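You operate a simulated robot arm through the tools that you are given. There is no shell and no other tool. Be economical: measure what you need, move in short steps, check, and stop when the job is done.

You are at the controls of a simulated two-armed robot. One attempt, no reset.

## Task
Cool the hot tube over fan 2 till its strip shows green.
Fine: open that fan's louvre, air dial on 3; then air off and louvre shut; don't move the tube by hand. Where these are worked on the way, their far stop is far enough and under half their travel is too little: air dial.

It is judged by the outcome, as a careful person would: the job done as asked, and still so three seconds after it is handed in. It fails if anything else is knocked over, pushed out of place, dropped, spilled or broken.

## Robot
Two 7-joint arms with fingered hands on one trunk that stands fixed in place. Base frame: the origin is at the foot of the trunk, x ahead of it, y to its left, z up. Units: mm, rad, N and s.
The left shoulder is at [50, 214, 869], the right one opposite. With the tool pointing down near the work surface each hand reaches from about 400 to 900 mm from the base axis, measured 20 degrees to its own side. Payload 3 kg a hand.
The TCP of each hand is the grasp point between the finger pads, 26 mm short of the fingertips. In the tool frame z runs along the fingers and y along their closing line. The gripper opens to 132 mm. The gripper's body begins 73 mm behind the TCP. The gripper is a hand of 3 fingers: y runs from the thumb to the fingers, the wrist lies at [0, 0, -229] in the tool frame, and closing takes about 1.5 s.
Orientation is told as [roll, pitch, yaw] about the base's x, y, z axes, in that order, counted from this pose: with the fingers straight down and closing along the base's y, the tool's x points along the base's -x, its y along +y and its z along -z.

## Interface
- The arms move only by the tool servo_tool. It takes "left_moves", "right_moves" or both (then of equal length, played together; a hand with none holds still); each is one flat list of numbers, 6 for each row, row after row: the shift along the tool's x, y, z in mm, then the turn, a rotation vector about the tool's x, y, z in rad. In form: [x, y, z, ax, ay, az, x, y, z, ax, ay, az, ...]. A call has 1 to 8 rows; each row is the pose to reach, as a shift and turn from the pose commanded when the call began, along the tool's axes at that moment. "left_hand" and "right_hand" are, for a hand that has rows, the opening in per cent of the stroke, from 0 (shut) to 100 (fully open), set as the call begins (left out, the last holds). Each row takes 0.2 s and may step no farther than 50 mm and 0.15 rad from the row before; otherwise, or with a gripper value out of range, the whole call is refused. A pose out of reach is approached as far as the arm can. The call stops where the force on the tool passes 40 N (or 10 N more than at its start, if that is more) or the arm is blocked; 0.2 s more then pass. The fingers move at their own pace (about 72 mm/s each) and stop on an object; they squeeze with about 33 N. The grip force told is the motor's: it shows also when the fingers shut on nothing. Time passes only in rows, and 0.2 s behind the last, so rows that repeat a pose let the fingers close. The reply holds the time, the measured pose of the TCP, the force on the tool along the base axes, the opening and the grip force, in the units named above and with some noise, with the torque about the TCP (base axes, N m) and any sound that the robot's microphone picked up, and new pictures: "show" is both (left out), scene, wrist or none (wrist: the cameras of the hands that moved).
- Cameras (640 x 400 px; columns grow to the right, rows downward): "scene" is now at [41.3, 8.1, 1495.3]; the picture's right is [0.09, -1.00, 0.00], its down [-0.69, -0.06, -0.72] and it looks along [0.71, 0.06, -0.70] (base axes); focal length 341 px, centre (320, 200). "left" rides on the left gripper at [-62, 3, -92] in its tool frame; the picture's right is [-0.05, -1.00, 0.00], its down [0.83, -0.04, -0.56] and it looks along [0.55, -0.03, 0.83] (tool axes); focal length 230 px, centre (320, 200). "right" rides on the right gripper at [62, 3, -92] in its tool frame; the picture's right is [-0.05, 1.00, 0.00], its down [-0.83, -0.04, -0.56] and it looks along [-0.55, -0.03, 0.83] (tool axes); focal length 230 px, centre (320, 200).
- finger_targets(finger1, finger2, thumb_bend, hand): sets how far each is bent, from 0 (flat) to 1 (curled in); at 0.3 the hand is open as for a grip, at 0.7 the pads meet at the TCP. One left out holds its place. A second passes; each finger stops where it meets its share of the squeeze, and holds until it gets a number again. A gripper value or a shape takes the hand back. It gives what a move gives, with no picture; readings hold the bend of each and the force on the fingers (four entries, about 0 where the hand has none), thumb and palm.
- hand_shape(shape, hand): the hand has 3 fingers and takes this shape, open, in about a second: jaw (thumb against the fingers, like two jaws); tri (thumb and two fingers); tip (a fingertip pinch); poke (one finger out to press); point (the index stretched); flat (the hand flat); cup (the hand cupped); fist (a fist). The gripper value then closes the fingers along that shape, each until it touches; the sizes above hold for jaw. It gives what a move gives, with no picture.
- aim_head(pan, tilt): turns the head with the scene camera to pan (to the left, within 1.501 rad either way) and tilt (down, from -0.506 to 1.204), counted from straight ahead of the robot. It gives what a move gives, and a new picture of the scene camera.
- locate(camera, pixels): for up to 12 pixels [column, row] of the newest picture of that camera ("zoom" is the newest enlarged one), the place [x, y, z] in the base frame of the surface seen there, good to about 3 mm, but the place of the scene camera against the robot may be out by one fixed shift of up to 12 mm in any direction. The clock stands still meanwhile.
- inspect(camera, box): a new picture of the part [left, top, right, bottom] of that camera's present view, enlarged. The clock stands still meanwhile.
- hand_in(): hands the job in; it is judged then, once.

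Keep the steps short. Do not move on a guess: measure, check each grasp and each placing, and mend mistakes. In all there are 80 turns and 200 pictures (those below and enlarged ones count). Leave the grippers open and the arms clear of the work at the hand-in unless told otherwise, and finish with a single line.

The tools are called as name(argument=value, ...) on one line, values as JSON. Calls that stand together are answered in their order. servo_tool: Moves the arms, as the interface text tells. Its arguments: {"type":"object","properties":{"left_moves":{"type":"array"},"left_hand":{"type":"number"},"right_moves":{"type":"array"},"right_hand":{"type":"number"},"show":{"type":"string","enum":["both","scene","wrist","none"]}},"required":[]} The other tools are called the same way: hand_shape (shape, hand) gives the hand a shape; finger_targets (finger1, finger2, thumb_bend, hand) moves the fingers one by one; aim_head (pan, tilt) turns the head that bears the scene camera; locate (camera, pixels) gives the place of the surface under pixels of a picture; inspect (camera, box) takes an enlarged picture of a part of a camera's view; hand_in () hands the job in.

At the start:

```text
t: 0.0
left_position: [619.0, 382.2, 874.8]
left_tcp_rot: [0.0, 0.0, 0.178]
left_ft_force: [0.5, 0.3, -0.7]
left_ft_torque: [0.02, 0.03, -0.02]
left_opening: 131.8
left_grasp_force: 0.1
left_shape: jaw
left_bend: [0.3, 0.3, 0.3]
left_finger forces: [0.0, 0.1, 0.0, 0.0, 0.0, 0.0]
right_position: [729.9, -210.6, 882.6]
right_tcp_rot: [0.0, 0.001, 0.178]
right_ft_force: [0.3, -0.2, -0.5]
right_ft_torque: [0.02, 0.03, -0.04]
right_opening: 131.7
right_grasp_force: 0.1
right_shape: jaw
right_bend: [0.3, 0.3, 0.3]
right_finger forces: [0.0, 0.0, 0.0, 0.0, 0.0, 0.1]
head pan, tilt: [0.089, 0.77]
```

scene: 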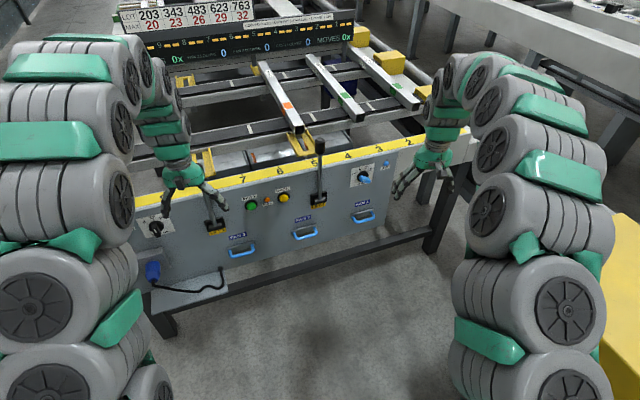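
right: 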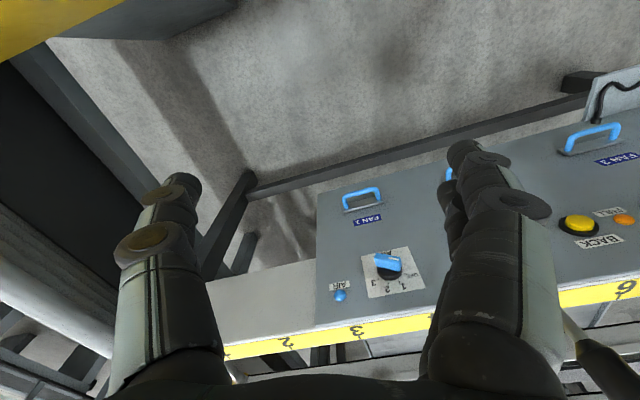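
left: 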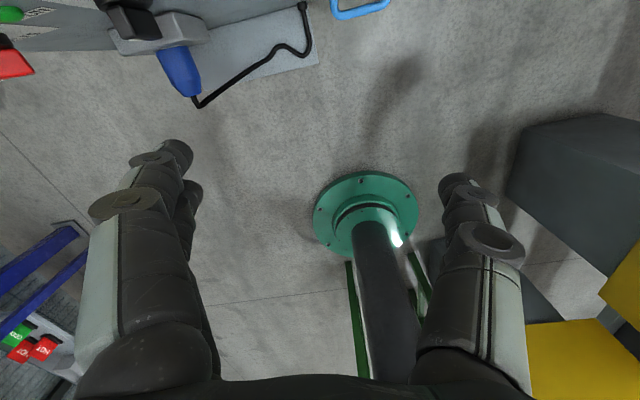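

I see a panel with fan handles, dials and a rack with tubes. First I enlarge the parts of it.

inspect(camera="scene", box=[120, 130, 300, 260])

inspect(camera="scene", box=[270, 120, 450, 250])

inspect(camera="scene", box=[110, 0, 430, 160])

inspect(camera="right", box=[310, 100, 640, 340])

```text
3.08 times, centred on (210, 195) of scene
```

zoom: 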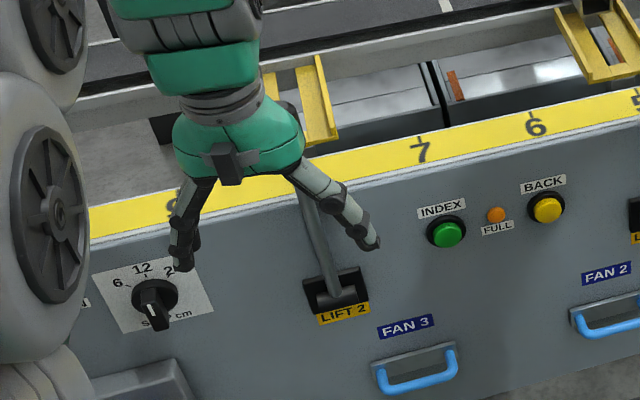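

```text
3.08 times, centred on (360, 185) of scene
```

zoom: 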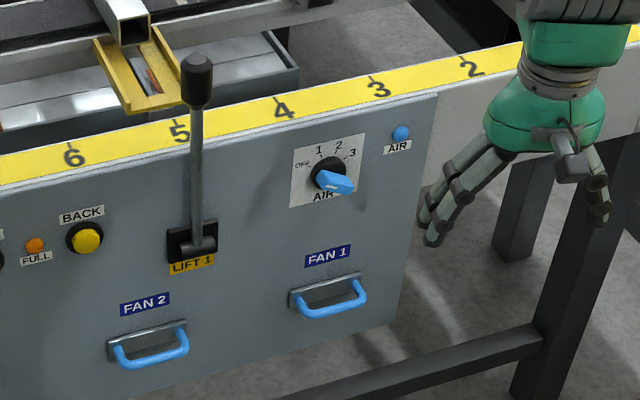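

```text
2.00 times, centred on (270, 80) of scene
```

zoom: 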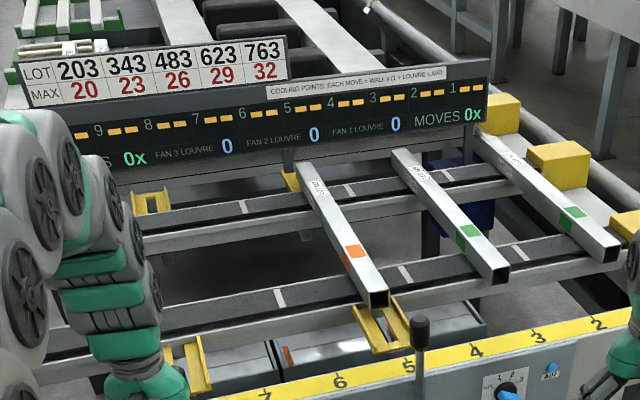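

```text
1.67 times, centred on (475, 220) of right
```

zoom: 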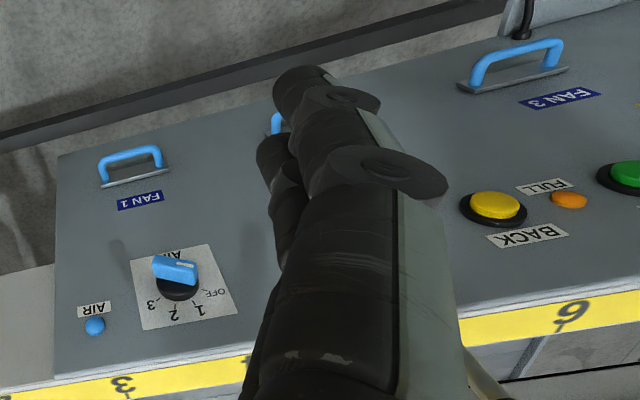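

Now I zoom closer on the display, dial, and the hot tube.

inspect(camera="scene", box=[140, 10, 260, 85])

inspect(camera="scene", box=[235, 10, 355, 85])

inspect(camera="scene", box=[340, 150, 404, 190])

inspect(camera="scene", box=[240, 60, 336, 170])

inspect(camera="scene", box=[280, 210, 340, 248])

```text
5.33 times, centred on (200, 48) of scene
```

zoom: 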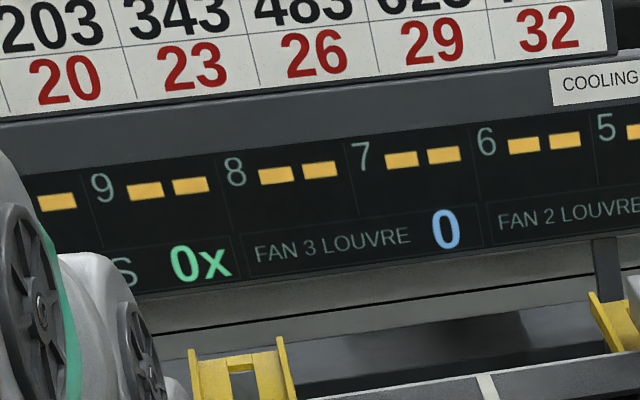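

```text
5.33 times, centred on (295, 48) of scene
```

zoom: 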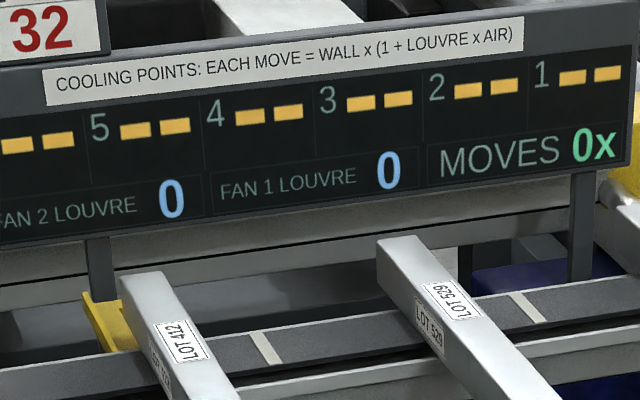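

```text
10.00 times, centred on (372, 170) of scene
```

zoom: 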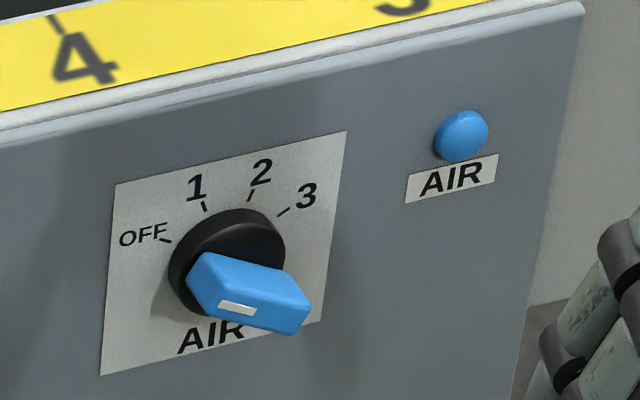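

```text
3.64 times, centred on (288, 115) of scene
```

zoom: 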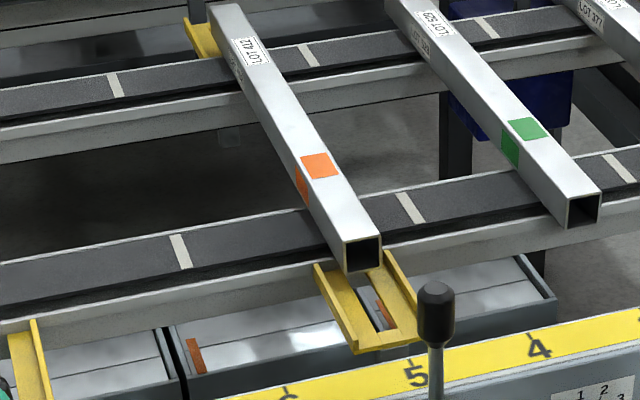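

```text
10.53 times, centred on (310, 229) of scene
```

zoom: 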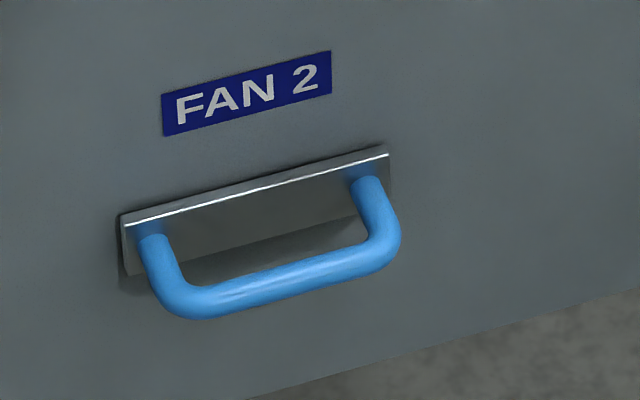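

The dial's white mark points to OFF, louvres read 0, the hot tube (orange) lies near 5, above fan 2. I measure the handle, dial and panel.

locate(camera="scene", pixels=[[295, 236], [306, 236], [317, 232], [305, 225], [310, 217], [330, 218], [270, 160], [330, 145], [319, 145], [320, 198]])

inspect(camera="scene", box=[340, 150, 404, 190])

locate(camera="zoom", pixels=[[215, 270], [237, 308], [290, 325], [300, 295], [230, 215], [120, 190], [340, 140], [105, 370], [460, 135], [250, 275], [285, 285], [200, 290]])

```text
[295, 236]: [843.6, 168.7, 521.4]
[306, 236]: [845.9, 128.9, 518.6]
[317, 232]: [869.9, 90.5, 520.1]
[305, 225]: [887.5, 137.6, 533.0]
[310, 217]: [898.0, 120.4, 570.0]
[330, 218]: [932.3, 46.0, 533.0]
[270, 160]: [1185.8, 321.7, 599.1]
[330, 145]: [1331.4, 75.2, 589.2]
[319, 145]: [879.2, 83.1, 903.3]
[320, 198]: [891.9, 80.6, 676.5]
```

```text
10.00 times, centred on (372, 170) of scene
```

zoom: 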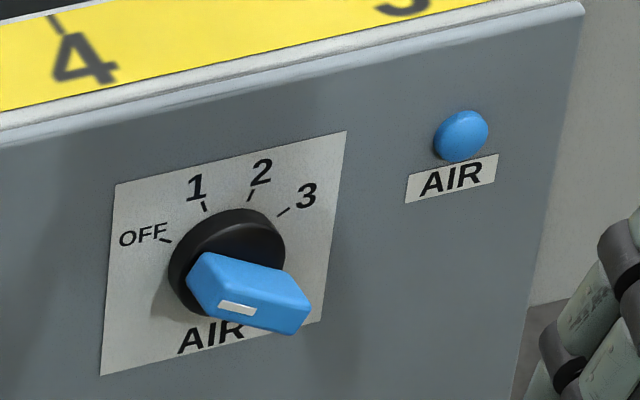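

```text
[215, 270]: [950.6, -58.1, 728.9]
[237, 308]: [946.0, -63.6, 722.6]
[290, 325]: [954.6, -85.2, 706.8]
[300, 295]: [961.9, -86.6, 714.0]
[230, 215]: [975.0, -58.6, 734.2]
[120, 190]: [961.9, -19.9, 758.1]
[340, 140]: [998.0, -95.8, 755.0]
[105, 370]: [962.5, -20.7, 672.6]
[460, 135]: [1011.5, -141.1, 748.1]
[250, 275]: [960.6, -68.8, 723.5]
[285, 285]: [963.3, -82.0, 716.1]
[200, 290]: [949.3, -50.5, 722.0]
```

The panel faces the robot at a yaw of about 0.44 rad. The fan‑2 bar is at about (856,130,520), 40 mm proud of the panel, and the dial bar at about (950,-72,716). I start turning the left hand to point at the panel with a vertical closing line, halfway first.

servo_tool(left_moves=[-6.5, -22.6, 25.4, -0.0944, -0.0724, 0.0724, -13, -45.2, 50.8, -0.1888, -0.1448, 0.1448, -19.5, -67.8, 76.2, -0.2832, -0.2172, 0.2172, -26, -90.4, 101.6, -0.3776, -0.2896, 0.2896, -32.5, -113, 127, -0.472, -0.362, 0.362, -39, -135.6, 152.4, -0.5664, -0.4344, 0.4344, -45.5, -158.2, 177.8, -0.6608, -0.5068, 0.5068], show="scene")

```text
t: 1.6
left_position: [691.9, 234.5, 696.2]
left_tcp_rot: [0.783, -0.281, -0.474]
left_ft_force: [0.5, -0.3, 0.7]
left_ft_torque: [-0.02, 0.04, -0.04]
left_opening: 131.8
left_grasp_force: 0.1
left_shape: jaw
left_bend: [0.3, 0.3, 0.3]
left_finger forces: [0.0, 0.0, 0.0, 0.0, 0.0, 0.1]
right_position: [730.8, -210.4, 883.3]
right_tcp_rot: [0.002, 0.0, 0.178]
right_ft_force: [-0.2, -0.2, -0.4]
right_ft_torque: [-0.01, -0.01, -0.04]
right_opening: 131.8
right_grasp_force: 0.0
right_shape: jaw
right_bend: [0.3, 0.3, 0.3]
right_finger forces: [0.1, 0.1, 0.1, 0.1, 0.0, 0.0]
head pan, tilt: [0.089, 0.77]
```

scene: 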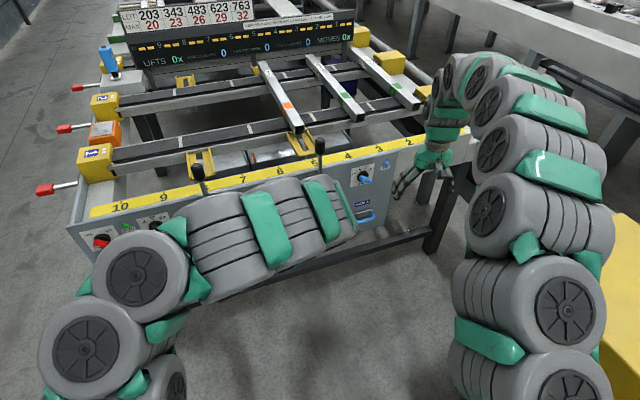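

Tracking is fine (pose as commanded). Second half of the turn, to a pre-grasp about 100 mm before the handle.

servo_tool(left_moves=[-11.2, -30.9, 11.1, -0.0944, -0.0724, 0.0724, -22.4, -61.8, 22.2, -0.1888, -0.1448, 0.1448, -33.6, -92.7, 33.3, -0.2832, -0.2172, 0.2172, -44.8, -123.6, 44.4, -0.3776, -0.2896, 0.2896, -56, -154.5, 55.5, -0.472, -0.362, 0.362, -67.2, -185.4, 66.6, -0.5664, -0.4344, 0.4344, -78.4, -216.3, 77.7, -0.6608, -0.5068, 0.5068])

```text
t: 3.4
left_position: [771.8, 135.4, 534.2]
left_tcp_rot: [1.572, -0.003, -1.065]
left_ft_force: [-0.4, -0.9, 0.9]
left_ft_torque: [0.01, 0.02, 0.05]
left_opening: 131.9
left_grasp_force: 0.0
left_shape: jaw
left_bend: [0.3, 0.3, 0.3]
left_finger forces: [0.0, 0.0, 0.1, 0.1, 0.0, 0.0]
left hand out of reach, approached as far as the arm can: row 2, 3, 7
right_position: [731.3, -209.7, 883.3]
right_tcp_rot: [0.0, -0.002, 0.178]
right_ft_force: [-0.9, 0.0, 0.7]
right_ft_torque: [0.01, -0.05, -0.01]
right_opening: 131.6
right_grasp_force: 0.0
right_shape: jaw
right_bend: [0.3, 0.3, 0.3]
right_finger forces: [0.1, 0.0, 0.1, 0.0, 0.0, 0.0]
head pan, tilt: [0.089, 0.77]
stopped in row 7 (left hand): the arm was blocked; the commanded pose is now the measured one
```

scene: 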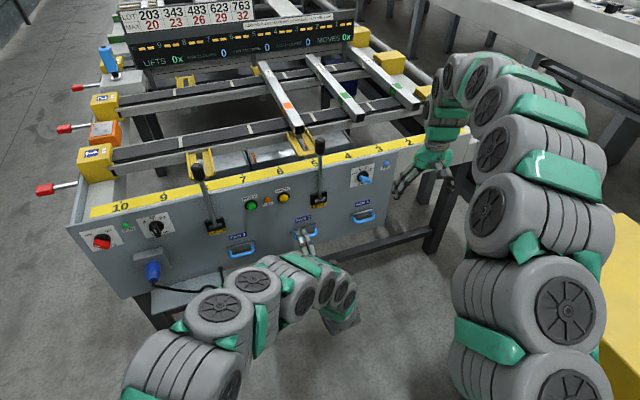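
left: 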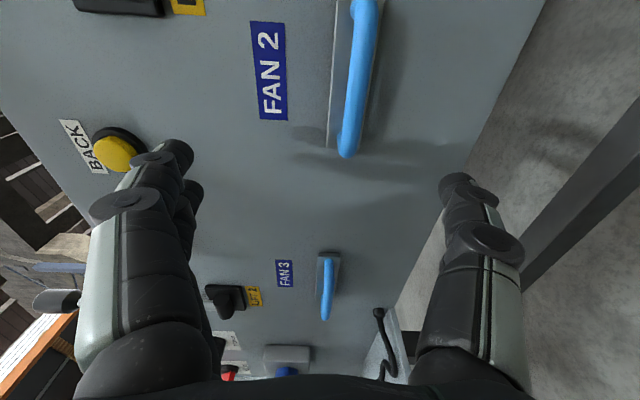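

The orientation is right; the arm stopped 40 mm left of the handle centre. I measure the handle with the wrist camera: bar ends at about (345,150) and (368,5).

locate(camera="left", pixels=[[347, 150], [353, 110], [358, 70], [363, 30], [366, 5], [337, 60], [300, 130], [270, 70], [330, 200]])

```text
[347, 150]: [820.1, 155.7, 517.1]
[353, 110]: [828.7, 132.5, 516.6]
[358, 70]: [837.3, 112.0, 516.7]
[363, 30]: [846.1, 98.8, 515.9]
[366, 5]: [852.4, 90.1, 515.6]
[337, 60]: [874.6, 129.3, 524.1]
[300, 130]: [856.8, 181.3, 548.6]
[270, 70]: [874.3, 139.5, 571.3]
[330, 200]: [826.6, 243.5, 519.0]
```

Bar centre by wrist camera: depth 812 along the panel normal (panel 851), z 516, lateral centre ~247 (TCP is at 207, z 534, depth 755). I approach gradually, right 36, down 18, forward 35.

servo_tool(left_moves=[0, -9, 12, 0, 0, 0, -9, -18, 24, 0, 0, 0, -18, -18, 30, 0, 0, 0, -27, -18, 35, 0, 0, 0, -36, -18, 35, 0, 0, 0])

```text
t: 4.6
left_position: [809.8, 128.5, 551.5]
left_tcp_rot: [1.571, -0.001, -1.064]
left_ft_force: [-1.0, -0.4, -0.1]
left_ft_torque: [0.01, -0.02, 0.02]
left_opening: 131.9
left_grasp_force: 0.1
left_shape: jaw
left_bend: [0.3, 0.3, 0.3]
left_finger forces: [0.0, 0.0, 0.0, 0.1, 0.0, 0.1]
left hand out of reach, approached as far as the arm can: row 1, 2, 3, 4, 5
right_position: [730.4, -210.0, 883.2]
right_tcp_rot: [0.0, 0.001, 0.18]
right_ft_force: [0.0, -0.2, 0.3]
right_ft_torque: [0.0, 0.0, -0.01]
right_opening: 132.0
right_grasp_force: 0.1
right_shape: jaw
right_bend: [0.3, 0.3, 0.3]
right_finger forces: [0.0, 0.0, 0.1, 0.0, 0.1, 0.0]
head pan, tilt: [0.089, 0.77]
```

scene: 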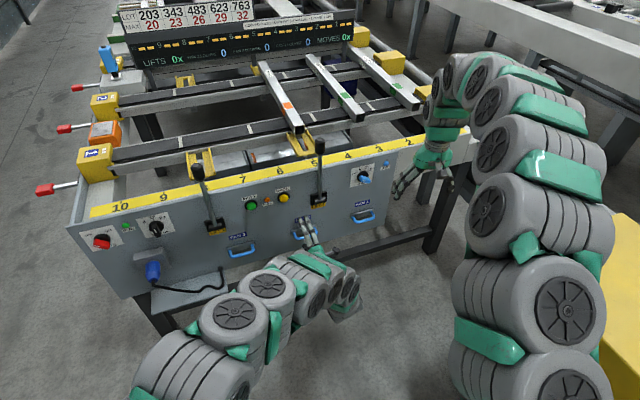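
left: 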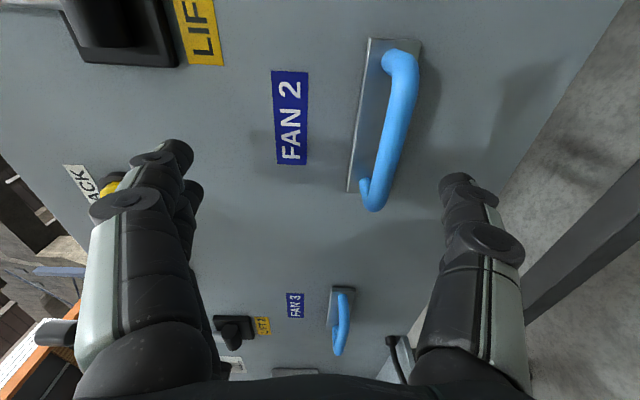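

The left wrist is near its limit with this yaw. I swing the hand's yaw 0.4 rad back to the right (still closing vertically over the horizontal bar) and go down 35, right 12.

servo_tool(left_moves=[-3, 0, -5, 0, -0.1, 0, -6, -5, -8, 0, -0.2, 0, -9, -15, -8, 0, -0.3, 0, -12, -25, -8, 0, -0.4, 0, -14, -35, -8, 0, -0.4, 0])

```text
t: 5.8
left_position: [808.1, 114.2, 525.4]
left_tcp_rot: [1.571, 0.001, -1.467]
left_ft_force: [-0.5, -0.3, -0.4]
left_ft_torque: [-0.04, -0.01, -0.01]
left_opening: 131.8
left_grasp_force: 0.1
left_shape: jaw
left_bend: [0.3, 0.3, 0.3]
left_finger forces: [0.0, 0.0, 0.0, 0.1, 0.0, 0.0]
left hand out of reach, approached as far as the arm can: row 5
right_position: [730.0, -209.8, 883.5]
right_tcp_rot: [-0.001, 0.0, 0.177]
right_ft_force: [-0.8, 0.2, -0.5]
right_ft_torque: [-0.03, 0.02, 0.0]
right_opening: 131.8
right_grasp_force: 0.0
right_shape: jaw
right_bend: [0.3, 0.3, 0.3]
right_finger forces: [0.1, 0.0, 0.1, 0.0, 0.0, 0.0]
head pan, tilt: [0.089, 0.77]
```

scene: 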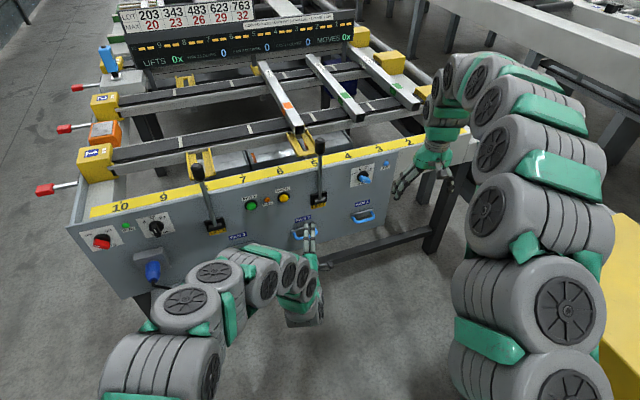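
left: 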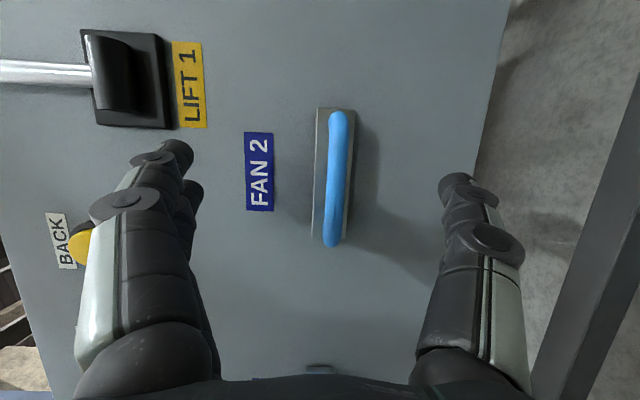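

The handle is centred between the jaws (lateral 242). Forward 29 mm along the panel normal, down 9, then check.

servo_tool(left_moves=[4, -3, 10, 0, 0, 0, 7, -6, 20, 0, 0, 0, 10, -9, 28, 0, 0, 0])

locate(camera="left", pixels=[[335, 130], [335, 180], [335, 230], [320, 215], [270, 300]])

```text
t: 6.6
left_position: [829.4, 123.8, 529.9]
left_tcp_rot: [1.568, 0.002, -1.464]
left_ft_force: [0.2, 0.3, -0.1]
left_ft_torque: [0.0, -0.01, 0.0]
left_opening: 132.0
left_grasp_force: 0.0
left_shape: jaw
left_bend: [0.3, 0.3, 0.3]
left_finger forces: [0.1, 0.1, 0.0, 0.0, 0.0, 0.0]
left hand out of reach, approached as far as the arm can: row 1, 2, 3
right_position: [729.7, -209.2, 883.8]
right_tcp_rot: [0.0, 0.0, 0.18]
right_ft_force: [-0.1, 0.1, 0.3]
right_ft_torque: [0.01, 0.01, 0.01]
right_opening: 131.9
right_grasp_force: 0.2
right_shape: jaw
right_bend: [0.3, 0.3, 0.3]
right_finger forces: [0.1, 0.0, 0.0, 0.0, 0.1, 0.0]
head pan, tilt: [0.089, 0.77]
```

scene: 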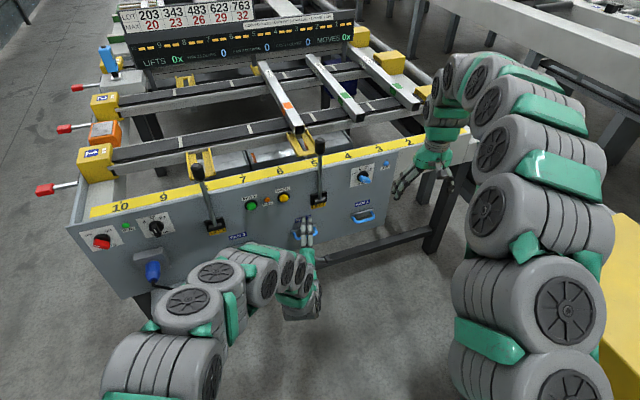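
left: 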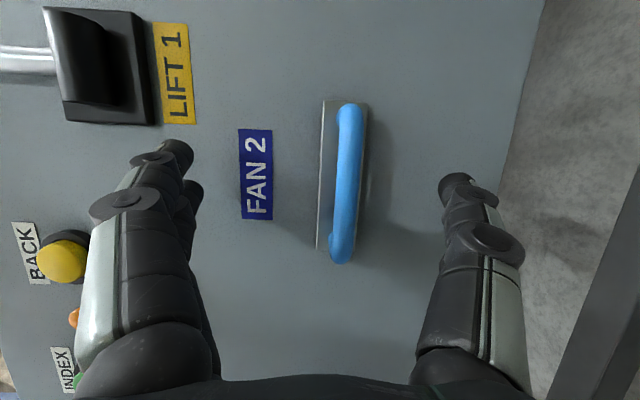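

```text
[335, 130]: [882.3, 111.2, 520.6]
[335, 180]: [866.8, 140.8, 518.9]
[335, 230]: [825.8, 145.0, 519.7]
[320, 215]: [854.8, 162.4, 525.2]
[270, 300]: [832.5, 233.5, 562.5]
```

z is limited to 530. I tilt the hand 0.3 rad downward, which lifts the wrist, and lower the TCP by 13.

servo_tool(left_moves=[0, 0, 0, 0.1, 0, 0, 0, -4, 0, 0.2, 0, 0, 0, -9, 0, 0.3, 0, 0, 0, -13, 0, 0.3, 0, 0], show="wrist")

```text
t: 7.6
left_position: [829.5, 124.9, 515.5]
left_tcp_rot: [1.27, -0.002, -1.463]
left_ft_force: [-0.9, -0.5, -0.4]
left_ft_torque: [-0.02, -0.03, 0.01]
left_opening: 132.0
left_grasp_force: 0.0
left_shape: jaw
left_bend: [0.3, 0.3, 0.3]
left_finger forces: [0.0, 0.0, 0.0, 0.0, 0.1, 0.1]
right_position: [729.4, -209.2, 884.6]
right_tcp_rot: [0.001, 0.0, 0.177]
right_ft_force: [-0.3, -0.1, -1.0]
right_ft_torque: [0.01, 0.0, -0.01]
right_opening: 131.8
right_grasp_force: 0.0
right_shape: jaw
right_bend: [0.3, 0.3, 0.3]
right_finger forces: [0.0, 0.0, 0.0, 0.0, 0.0, 0.1]
head pan, tilt: [0.089, 0.77]
```

left: 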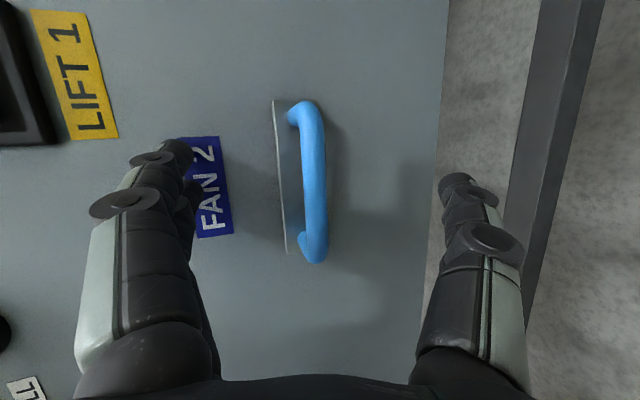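

z is now 515.5 and the bar lies midway between the jaws (column 314 vs. 318). I advance 5 mm and close.

servo_tool(left_moves=[1, 1, 5, 0, 0, 0, 1, 1, 5, 0, 0, 0, 1, 1, 5, 0, 0, 0, 1, 1, 5, 0, 0, 0, 1, 1, 5, 0, 0, 0, 1, 1, 5, 0, 0, 0, 1, 1, 5, 0, 0, 0, 1, 1, 5, 0, 0, 0], left_hand=0, show="wrist")

```text
t: 8.5
left_position: [831.6, 122.6, 513.1]
left_tcp_rot: [1.267, 0.0, -1.472]
left_ft_force: [-17.5, -4.3, 0.5]
left_ft_torque: [0.32, -1.23, 0.15]
left_opening: 35.7
left_grasp_force: 0.1
left_shape: jaw
left_bend: [0.72, 0.46, 0.7]
left_finger forces: [0.9, 17.9, 0.0, 0.0, 0.0, 0.0]
right_position: [729.2, -209.6, 884.2]
right_tcp_rot: [0.0, -0.001, 0.178]
right_ft_force: [-0.4, -1.1, -0.8]
right_ft_torque: [-0.02, -0.02, 0.01]
right_opening: 131.7
right_grasp_force: 0.1
right_shape: jaw
right_bend: [0.3, 0.3, 0.3]
right_finger forces: [0.0, 0.1, 0.0, 0.0, 0.1, 0.0]
head pan, tilt: [0.089, 0.77]
stopped in row 4 (left hand): the force on the tool passed its limit at 41 N (the readings are from after the stop); the commanded pose is now the measured one
```

left: 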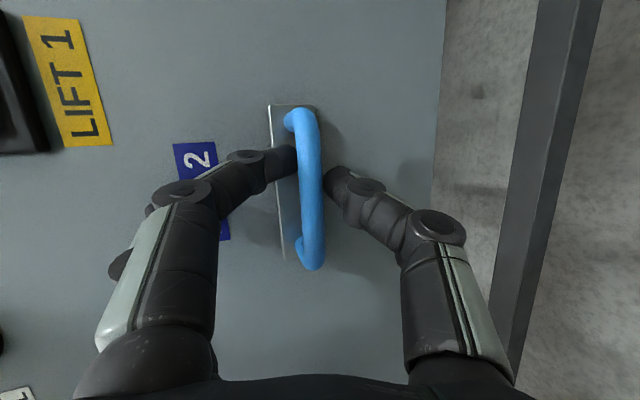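

A fingertip pressed on the plate while closing. I back off 8 mm and let the fingers finish closing.

servo_tool(left_moves=[-1, -1, -8, 0, 0, 0, -1, -1, -8, 0, 0, 0, -1, -1, -8, 0, 0, 0, -1, -1, -8, 0, 0, 0, -1, -1, -8, 0, 0, 0], left_hand=0, show="wrist")

```text
t: 9.7
left_position: [824.6, 122.0, 514.2]
left_tcp_rot: [1.268, 0.0, -1.471]
left_ft_force: [0.8, -4.7, -18.3]
left_ft_torque: [-0.3, 0.08, 0.1]
left_opening: 0.1
left_grasp_force: 33.2
left_shape: jaw
left_bend: [0.6, 0.76, 0.64]
left_finger forces: [18.0, 0.0, 0.0, 0.1, 34.2, 0.0]
right_position: [729.9, -209.4, 883.3]
right_tcp_rot: [0.001, 0.0, 0.178]
right_ft_force: [0.2, 0.1, -0.5]
right_ft_torque: [-0.02, 0.0, 0.01]
right_opening: 131.9
right_grasp_force: 0.1
right_shape: jaw
right_bend: [0.3, 0.3, 0.3]
right_finger forces: [0.0, 0.0, 0.0, 0.0, 0.0, 0.0]
head pan, tilt: [0.089, 0.77]
```

left: 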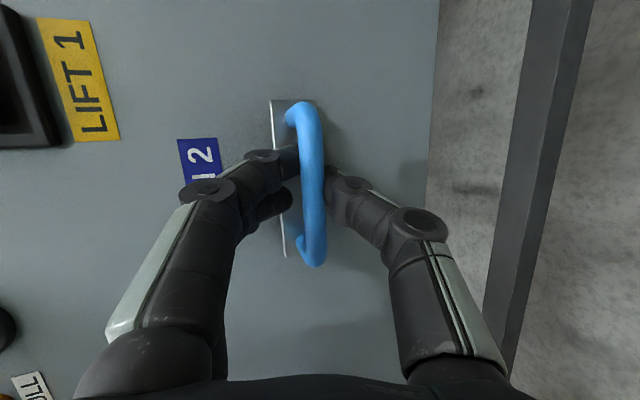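

Finger 1 and thumb hold the bar (34 N). I pull straight out along the panel normal, 60 mm.

servo_tool(left_moves=[-3.2, -2.8, -9, 0, 0, 0, -6.5, -5.6, -18, 0, 0, 0, -9.7, -8.4, -27, 0, 0, 0, -13, -11.2, -36, 0, 0, 0, -16.2, -14, -45, 0, 0, 0, -19.4, -16.8, -54, 0, 0, 0])

inspect(camera="scene", box=[140, 10, 380, 110])

```text
t: 11.1
left_position: [770.1, 96.6, 514.9]
left_tcp_rot: [1.266, 0.0, -1.471]
left_ft_force: [6.4, -9.3, -17.9]
left_ft_torque: [-0.3, 0.08, 0.06]
left_opening: 0.0
left_grasp_force: 32.9
left_shape: jaw
left_bend: [0.6, 0.76, 0.64]
left_finger forces: [17.2, 0.0, 0.0, 0.0, 33.4, 0.0]
right_position: [729.5, -209.1, 883.7]
right_tcp_rot: [0.0, 0.0, 0.179]
right_ft_force: [0.6, 0.9, 0.1]
right_ft_torque: [-0.01, -0.04, -0.01]
right_opening: 132.0
right_grasp_force: 0.0
right_shape: jaw
right_bend: [0.3, 0.3, 0.3]
right_finger forces: [0.0, 0.0, 0.1, 0.0, 0.1, 0.0]
head pan, tilt: [0.089, 0.77]
```

scene: 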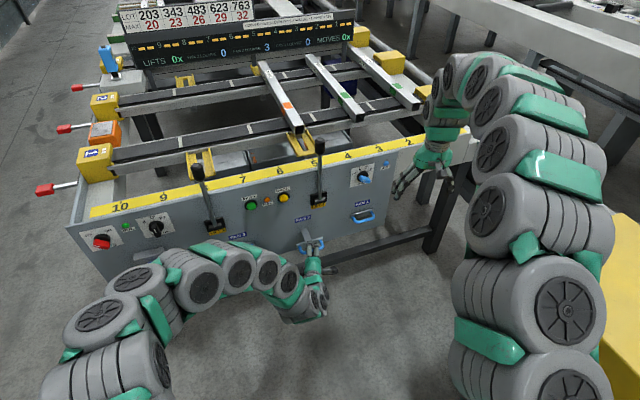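
left: 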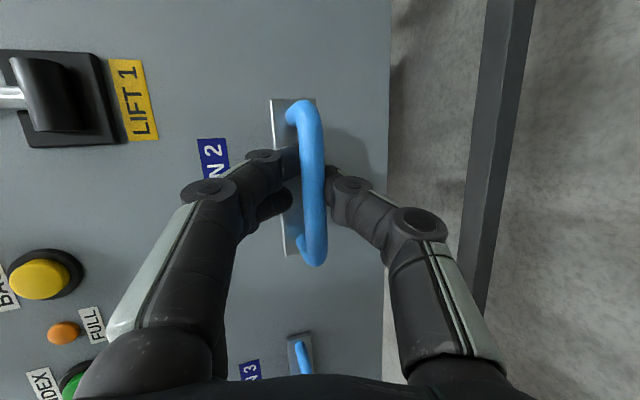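

```text
2.67 times, centred on (260, 60) of scene
```

zoom: 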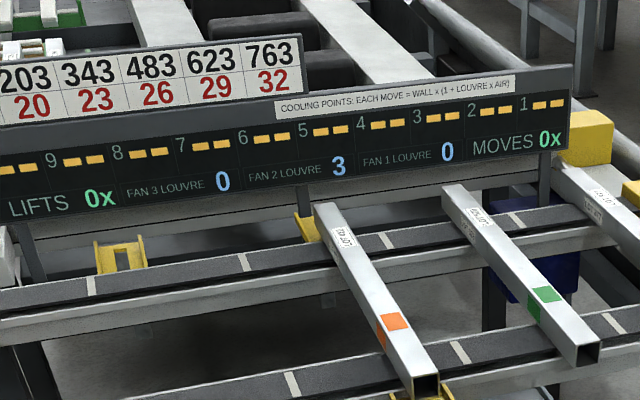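

Fan 2 louvre reads 3. I pull a further 24 mm to see whether it has more travel.

servo_tool(left_moves=[-2.6, -2.2, -7.2, 0, 0, 0, -5.2, -4.5, -14.4, 0, 0, 0, -7.8, -6.7, -21.6, 0, 0, 0], show="none")

inspect(camera="scene", box=[200, 20, 360, 120])

```text
t: 11.8
left_position: [756.1, 93.0, 515.7]
left_tcp_rot: [1.272, 0.0, -1.466]
left_ft_force: [34.2, -7.2, -22.4]
left_ft_torque: [-0.15, 0.17, 0.15]
left_opening: 0.0
left_grasp_force: 32.3
left_shape: jaw
left_bend: [0.55, 0.76, 0.62]
left_finger forces: [22.2, 0.0, 0.0, 0.0, 35.7, 0.1]
right_position: [730.6, -209.3, 883.6]
right_tcp_rot: [0.0, -0.002, 0.177]
right_ft_force: [0.0, 0.7, -0.1]
right_ft_torque: [-0.03, 0.01, -0.02]
right_opening: 131.9
right_grasp_force: 0.1
right_shape: jaw
right_bend: [0.3, 0.3, 0.3]
right_finger forces: [0.0, 0.0, 0.1, 0.0, 0.0, 0.0]
head pan, tilt: [0.089, 0.77]
stopped in row 3 (left hand): the force on the tool passed its limit at 45 N (the readings are from after the stop); the commanded pose is now the measured one
```

```text
4.00 times, centred on (280, 70) of scene
```

zoom: 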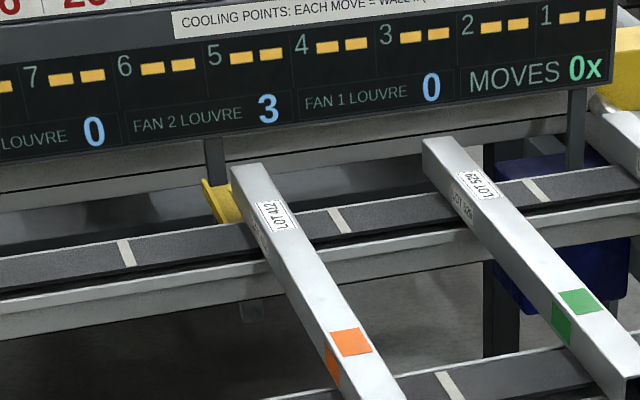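

The louvre is at its stop (3). I ease the left pull by 4 mm, keeping hold, and begin turning the right hand towards the dial (first half).

servo_tool(left_moves=[1.3, 1.1, 3.6, 0, 0, 0, 1.3, 1.1, 3.6, 0, 0, 0, 1.3, 1.1, 3.6, 0, 0, 0, 1.3, 1.1, 3.6, 0, 0, 0, 1.3, 1.1, 3.6, 0, 0, 0, 1.3, 1.1, 3.6, 0, 0, 0, 1.3, 1.1, 3.6, 0, 0, 0], right_moves=[-9.7, 4.9, 12.1, 0.0461, -0.1096, -0.0719, -19.4, 9.8, 24.2, 0.0922, -0.2192, -0.1438, -29.1, 14.7, 36.3, 0.1383, -0.3288, -0.2157, -38.8, 19.6, 48.4, 0.1844, -0.4384, -0.2876, -48.5, 24.5, 60.5, 0.2305, -0.548, -0.3595, -58.2, 29.4, 72.6, 0.2766, -0.6576, -0.4314, -67.9, 34.3, 84.7, 0.3227, -0.7672, -0.5033], show="scene")

```text
t: 13.4
left_position: [759.7, 92.7, 514.9]
left_tcp_rot: [1.272, -0.001, -1.467]
left_ft_force: [8.3, -11.8, -23.0]
left_ft_torque: [-0.26, 0.13, 0.01]
left_opening: 0.0
left_grasp_force: 33.3
left_shape: jaw
left_bend: [0.57, 0.76, 0.63]
left_finger forces: [16.3, 0.0, 0.1, 0.0, 36.6, 0.0]
right_position: [787.6, -163.9, 799.9]
right_tcp_rot: [-0.588, -0.616, 0.903]
right_ft_force: [-0.1, -1.2, -0.1]
right_ft_torque: [0.05, 0.01, 0.06]
right_opening: 131.7
right_grasp_force: 0.1
right_shape: jaw
right_bend: [0.3, 0.3, 0.3]
right_finger forces: [0.0, 0.0, 0.0, 0.0, 0.1, 0.0]
head pan, tilt: [0.089, 0.77]
```

scene: 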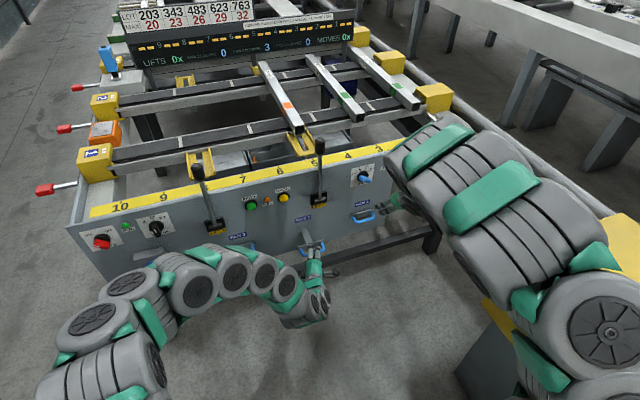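

On track. Second half of the right hand's turn, to about 95 mm in front of the dial.

servo_tool(right_moves=[-1.6, 6.5, 14.9, 0.0461, -0.1096, -0.0719, -3.1, 13, 29.8, 0.0922, -0.2192, -0.1438, -4.7, 19.5, 44.7, 0.1383, -0.3288, -0.2157, -6.2, 26, 59.6, 0.1844, -0.4384, -0.2876, -7.8, 32.5, 74.5, 0.2305, -0.548, -0.3595, -9.4, 39, 89.4, 0.2766, -0.6576, -0.4314, -10.9, 45.5, 104, 0.3227, -0.7672, -0.5033])

```text
t: 15.0
left_position: [760.6, 93.3, 515.2]
left_tcp_rot: [1.274, 0.0, -1.464]
left_ft_force: [7.8, -12.3, -24.4]
left_ft_torque: [-0.25, 0.14, 0.02]
left_opening: 0.0
left_grasp_force: 32.9
left_shape: jaw
left_bend: [0.58, 0.76, 0.63]
left_finger forces: [16.2, 0.1, 0.0, 0.0, 37.4, 0.0]
right_position: [851.2, -118.2, 714.2]
right_tcp_rot: [-1.574, -0.523, 2.003]
right_ft_force: [0.0, -0.1, 0.5]
right_ft_torque: [0.01, -0.02, -0.01]
right_opening: 131.9
right_grasp_force: 0.1
right_shape: jaw
right_bend: [0.3, 0.3, 0.3]
right_finger forces: [0.1, 0.0, 0.0, 0.1, 0.0, 0.0]
head pan, tilt: [0.089, 0.77]
```

scene: 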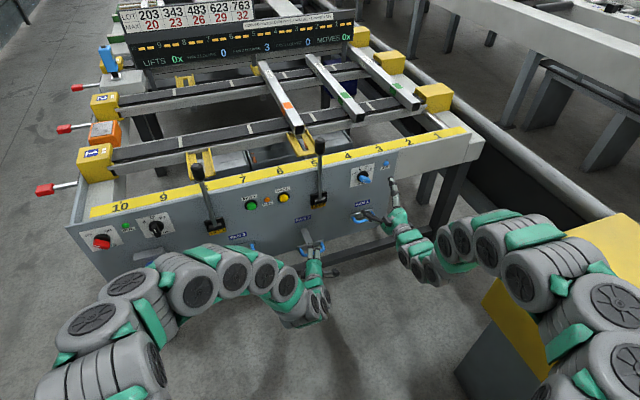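
right: 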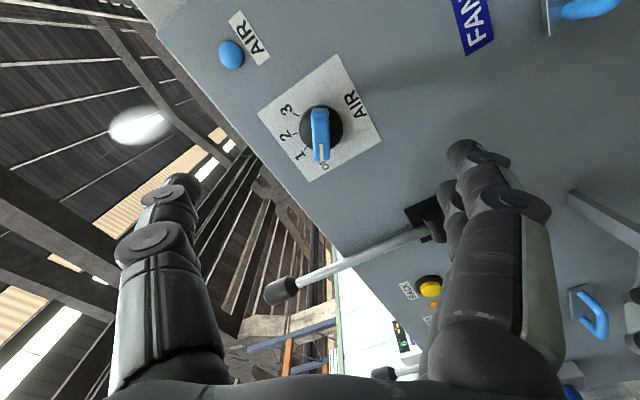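

Right hand is lined up with the bar (bar vertical in its picture at about (320,133)). I measure the bar and plate from this camera.

inspect(camera="right", box=[250, 45, 400, 195])

locate(camera="right", pixels=[[320, 115], [320, 130], [320, 150], [314, 130], [326, 130], [333, 128], [258, 115], [334, 55], [381, 140], [313, 181], [290, 150], [360, 130]])

```text
2.67 times, centred on (325, 120) of right
```

zoom: 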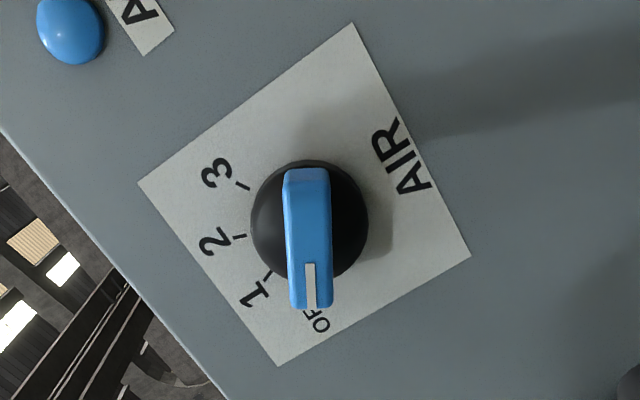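

```text
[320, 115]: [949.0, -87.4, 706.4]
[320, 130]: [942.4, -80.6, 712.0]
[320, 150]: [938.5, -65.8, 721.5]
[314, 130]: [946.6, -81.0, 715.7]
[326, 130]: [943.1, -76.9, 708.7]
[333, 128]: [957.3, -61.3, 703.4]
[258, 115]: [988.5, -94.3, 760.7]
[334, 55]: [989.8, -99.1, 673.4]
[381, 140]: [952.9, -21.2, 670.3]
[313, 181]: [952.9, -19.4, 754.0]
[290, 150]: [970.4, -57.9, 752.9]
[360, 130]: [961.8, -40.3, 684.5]
```

Knob axis: lateral 467.5, z 714.6; bar front at depth 817, black knob face 839. TCP is at lateral 470, z 714, depth 719. Advance 83 mm with a 4 mm left correction.

servo_tool(right_moves=[-1.2, 0.7, 25, 0, 0, 0, -2.4, 1.4, 50, 0, 0, 0, -3.5, 2, 70, 0, 0, 0, -3.5, 2, 83, 0, 0, 0], show="wrist")

```text
t: 16.0
left_position: [760.0, 93.6, 515.0]
left_tcp_rot: [1.271, -0.002, -1.464]
left_ft_force: [9.5, -9.8, -24.4]
left_ft_torque: [-0.3, 0.13, 0.04]
left_opening: 0.0
left_grasp_force: 32.8
left_shape: jaw
left_bend: [0.58, 0.76, 0.63]
left_finger forces: [16.3, 0.0, 0.1, 0.0, 37.5, 0.0]
right_position: [926.3, -79.7, 714.0]
right_tcp_rot: [-1.57, -0.524, 2.001]
right_ft_force: [0.8, 0.6, 0.0]
right_ft_torque: [-0.01, -0.01, -0.01]
right_opening: 132.0
right_grasp_force: 0.1
right_shape: jaw
right_bend: [0.3, 0.3, 0.3]
right_finger forces: [0.0, 0.0, 0.0, 0.0, 0.0, 0.0]
head pan, tilt: [0.089, 0.77]
```

right: 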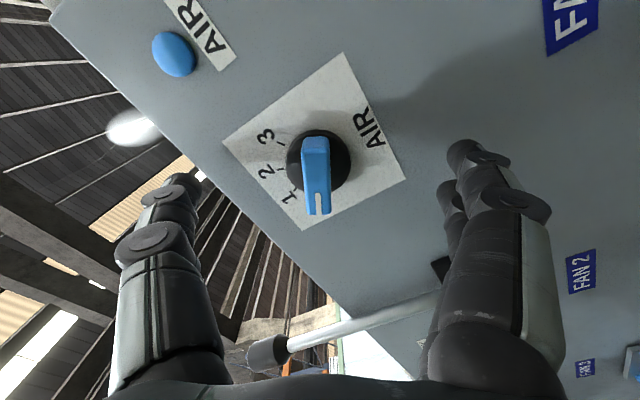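

The bar lies between the jaws. Close while holding still.

servo_tool(right_moves=[0, 0, 0, 0, 0, 0, 0, 0, 0, 0, 0, 0, 0, 0, 0, 0, 0, 0, 0, 0, 0, 0, 0, 0, 0, 0, 0, 0, 0, 0, 0, 0, 0, 0, 0, 0, 0, 0, 0, 0, 0, 0, 0, 0, 0, 0, 0, 0], right_hand=0, show="wrist")

```text
t: 17.8
left_position: [759.8, 92.7, 516.0]
left_tcp_rot: [1.271, -0.002, -1.463]
left_ft_force: [10.6, -9.5, -23.4]
left_ft_torque: [-0.21, 0.11, 0.03]
left_opening: 0.0
left_grasp_force: 32.9
left_shape: jaw
left_bend: [0.58, 0.76, 0.63]
left_finger forces: [16.7, 0.0, 0.1, 0.1, 36.9, 0.1]
right_position: [926.4, -80.3, 712.9]
right_tcp_rot: [-1.57, -0.522, 2.0]
right_ft_force: [5.6, 1.2, 0.5]
right_ft_torque: [0.0, 0.03, 0.02]
right_opening: 9.7
right_grasp_force: 32.7
right_shape: jaw
right_bend: [0.71, 0.71, 0.7]
right_finger forces: [14.4, 14.4, 0.1, 0.0, 29.3, 0.0]
head pan, tilt: [0.089, 0.77]
```

right: 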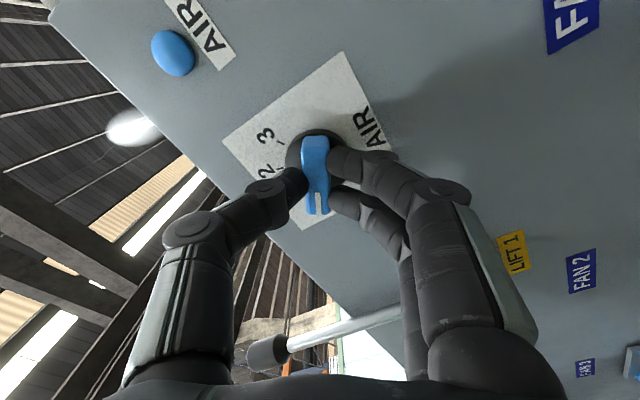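

Solid, even grip on the bar. Turn clockwise (positive about the tool axis) 1.05 rad first.

servo_tool(right_moves=[0, 0, 0, 0, 0, 0.14, 0, 0, 0, 0, 0, 0.28, 0, 0, 0, 0, 0, 0.42, 0, 0, 0, 0, 0, 0.56, 0, 0, 0, 0, 0, 0.7, 0, 0, 0, 0, 0, 0.84, 0, 0, 0, 0, 0, 0.98, 0, 0, 0, 0, 0, 1.05], show="wrist")

```text
t: 19.6
left_position: [759.4, 91.9, 515.3]
left_tcp_rot: [1.273, 0.0, -1.465]
left_ft_force: [10.6, -11.6, -23.5]
left_ft_torque: [-0.26, 0.14, 0.0]
left_opening: 0.2
left_grasp_force: 33.2
left_shape: jaw
left_bend: [0.58, 0.76, 0.63]
left_finger forces: [16.4, 0.0, 0.1, 0.0, 37.1, 0.0]
right_position: [925.0, -78.9, 713.1]
right_tcp_rot: [2.021, -1.567, -1.591]
right_ft_force: [8.4, 13.5, 6.1]
right_ft_torque: [0.02, -0.03, 0.24]
right_opening: 8.5
right_grasp_force: 33.3
right_shape: jaw
right_bend: [0.71, 0.71, 0.7]
right_finger forces: [17.6, 17.3, 0.1, 0.1, 26.3, 0.0]
head pan, tilt: [0.089, 0.77]
```

right: 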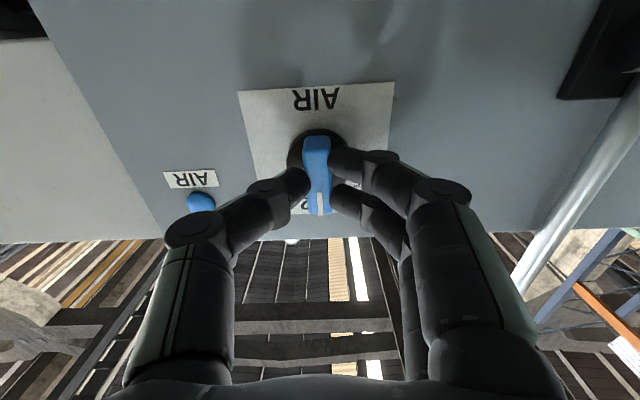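

The dial turned with the hand. Turn another 1.05 rad to 3.

servo_tool(right_moves=[0, 0, 0, 0, 0, 0.14, 0, 0, 0, 0, 0, 0.28, 0, 0, 0, 0, 0, 0.42, 0, 0, 0, 0, 0, 0.56, 0, 0, 0, 0, 0, 0.7, 0, 0, 0, 0, 0, 0.84, 0, 0, 0, 0, 0, 0.98, 0, 0, 0, 0, 0, 1.06])

inspect(camera="scene", box=[200, 20, 440, 170])

```text
t: 21.4
left_position: [759.0, 93.6, 515.9]
left_tcp_rot: [1.272, 0.001, -1.463]
left_ft_force: [11.3, -10.2, -25.3]
left_ft_torque: [-0.26, 0.15, 0.05]
left_opening: 0.1
left_grasp_force: 33.3
left_shape: jaw
left_bend: [0.58, 0.76, 0.63]
left_finger forces: [16.6, 0.0, 0.0, 0.0, 37.3, 0.0]
right_position: [923.9, -80.2, 714.4]
right_tcp_rot: [1.571, -0.51, -1.144]
right_ft_force: [5.5, 14.9, 7.8]
right_ft_torque: [0.06, -0.24, 0.27]
right_opening: 8.5
right_grasp_force: 33.1
right_shape: jaw
right_bend: [0.71, 0.7, 0.7]
right_finger forces: [17.9, 18.5, 0.1, 0.1, 24.4, 0.0]
head pan, tilt: [0.089, 0.77]
```

scene: 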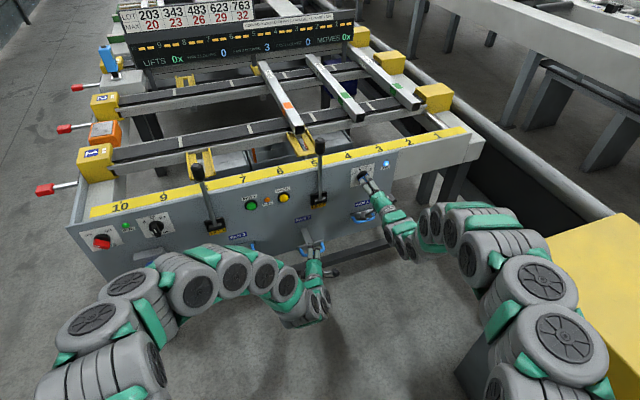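
right: 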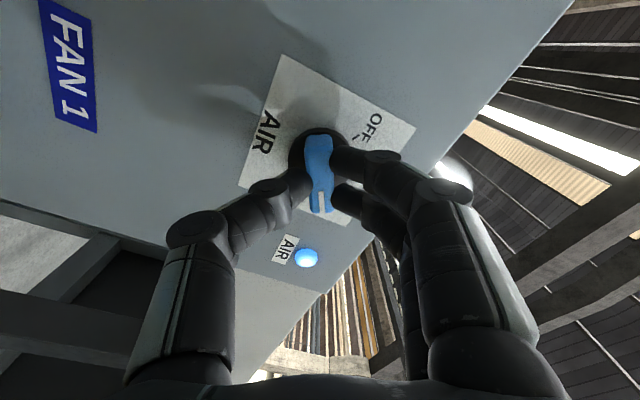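

```text
2.67 times, centred on (320, 95) of scene
```

zoom: 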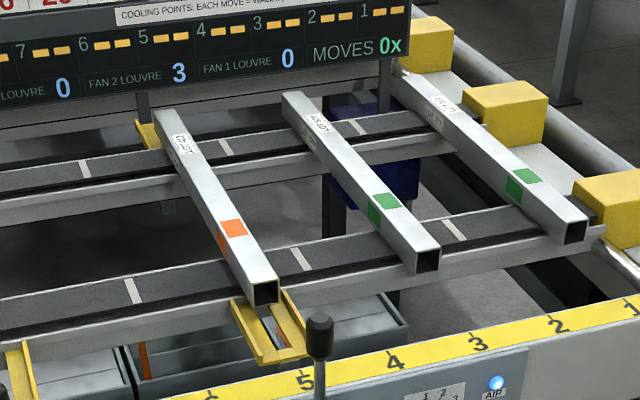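

The AIR lamp is lit. Now wait and watch the orange strip at (286,106).

servo_tool(right_moves=[0, 0, 0, 0, 0, 0, 0, 0, 0, 0, 0, 0, 0, 0, 0, 0, 0, 0, 0, 0, 0, 0, 0, 0, 0, 0, 0, 0, 0, 0, 0, 0, 0, 0, 0, 0, 0, 0, 0, 0, 0, 0, 0, 0, 0, 0, 0, 0], show="none")

inspect(camera="scene", box=[200, 20, 440, 170])

```text
t: 23.2
left_position: [759.9, 93.6, 515.5]
left_tcp_rot: [1.272, 0.001, -1.464]
left_ft_force: [10.4, -10.0, -24.4]
left_ft_torque: [-0.25, 0.13, 0.01]
left_opening: 0.0
left_grasp_force: 33.1
left_shape: jaw
left_bend: [0.58, 0.76, 0.63]
left_finger forces: [16.6, 0.1, 0.1, 0.0, 37.4, 0.0]
right_position: [925.3, -79.1, 714.8]
right_tcp_rot: [1.572, -0.509, -1.141]
right_ft_force: [6.3, 15.6, 9.3]
right_ft_torque: [0.07, -0.23, 0.25]
right_opening: 8.3
right_grasp_force: 33.0
right_shape: jaw
right_bend: [0.71, 0.7, 0.7]
right_finger forces: [18.6, 18.5, 0.0, 0.0, 24.2, 0.0]
head pan, tilt: [0.089, 0.77]
```

```text
2.67 times, centred on (320, 95) of scene
```

zoom: 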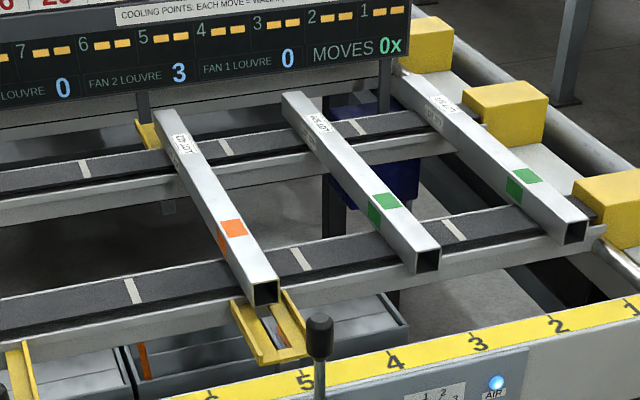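

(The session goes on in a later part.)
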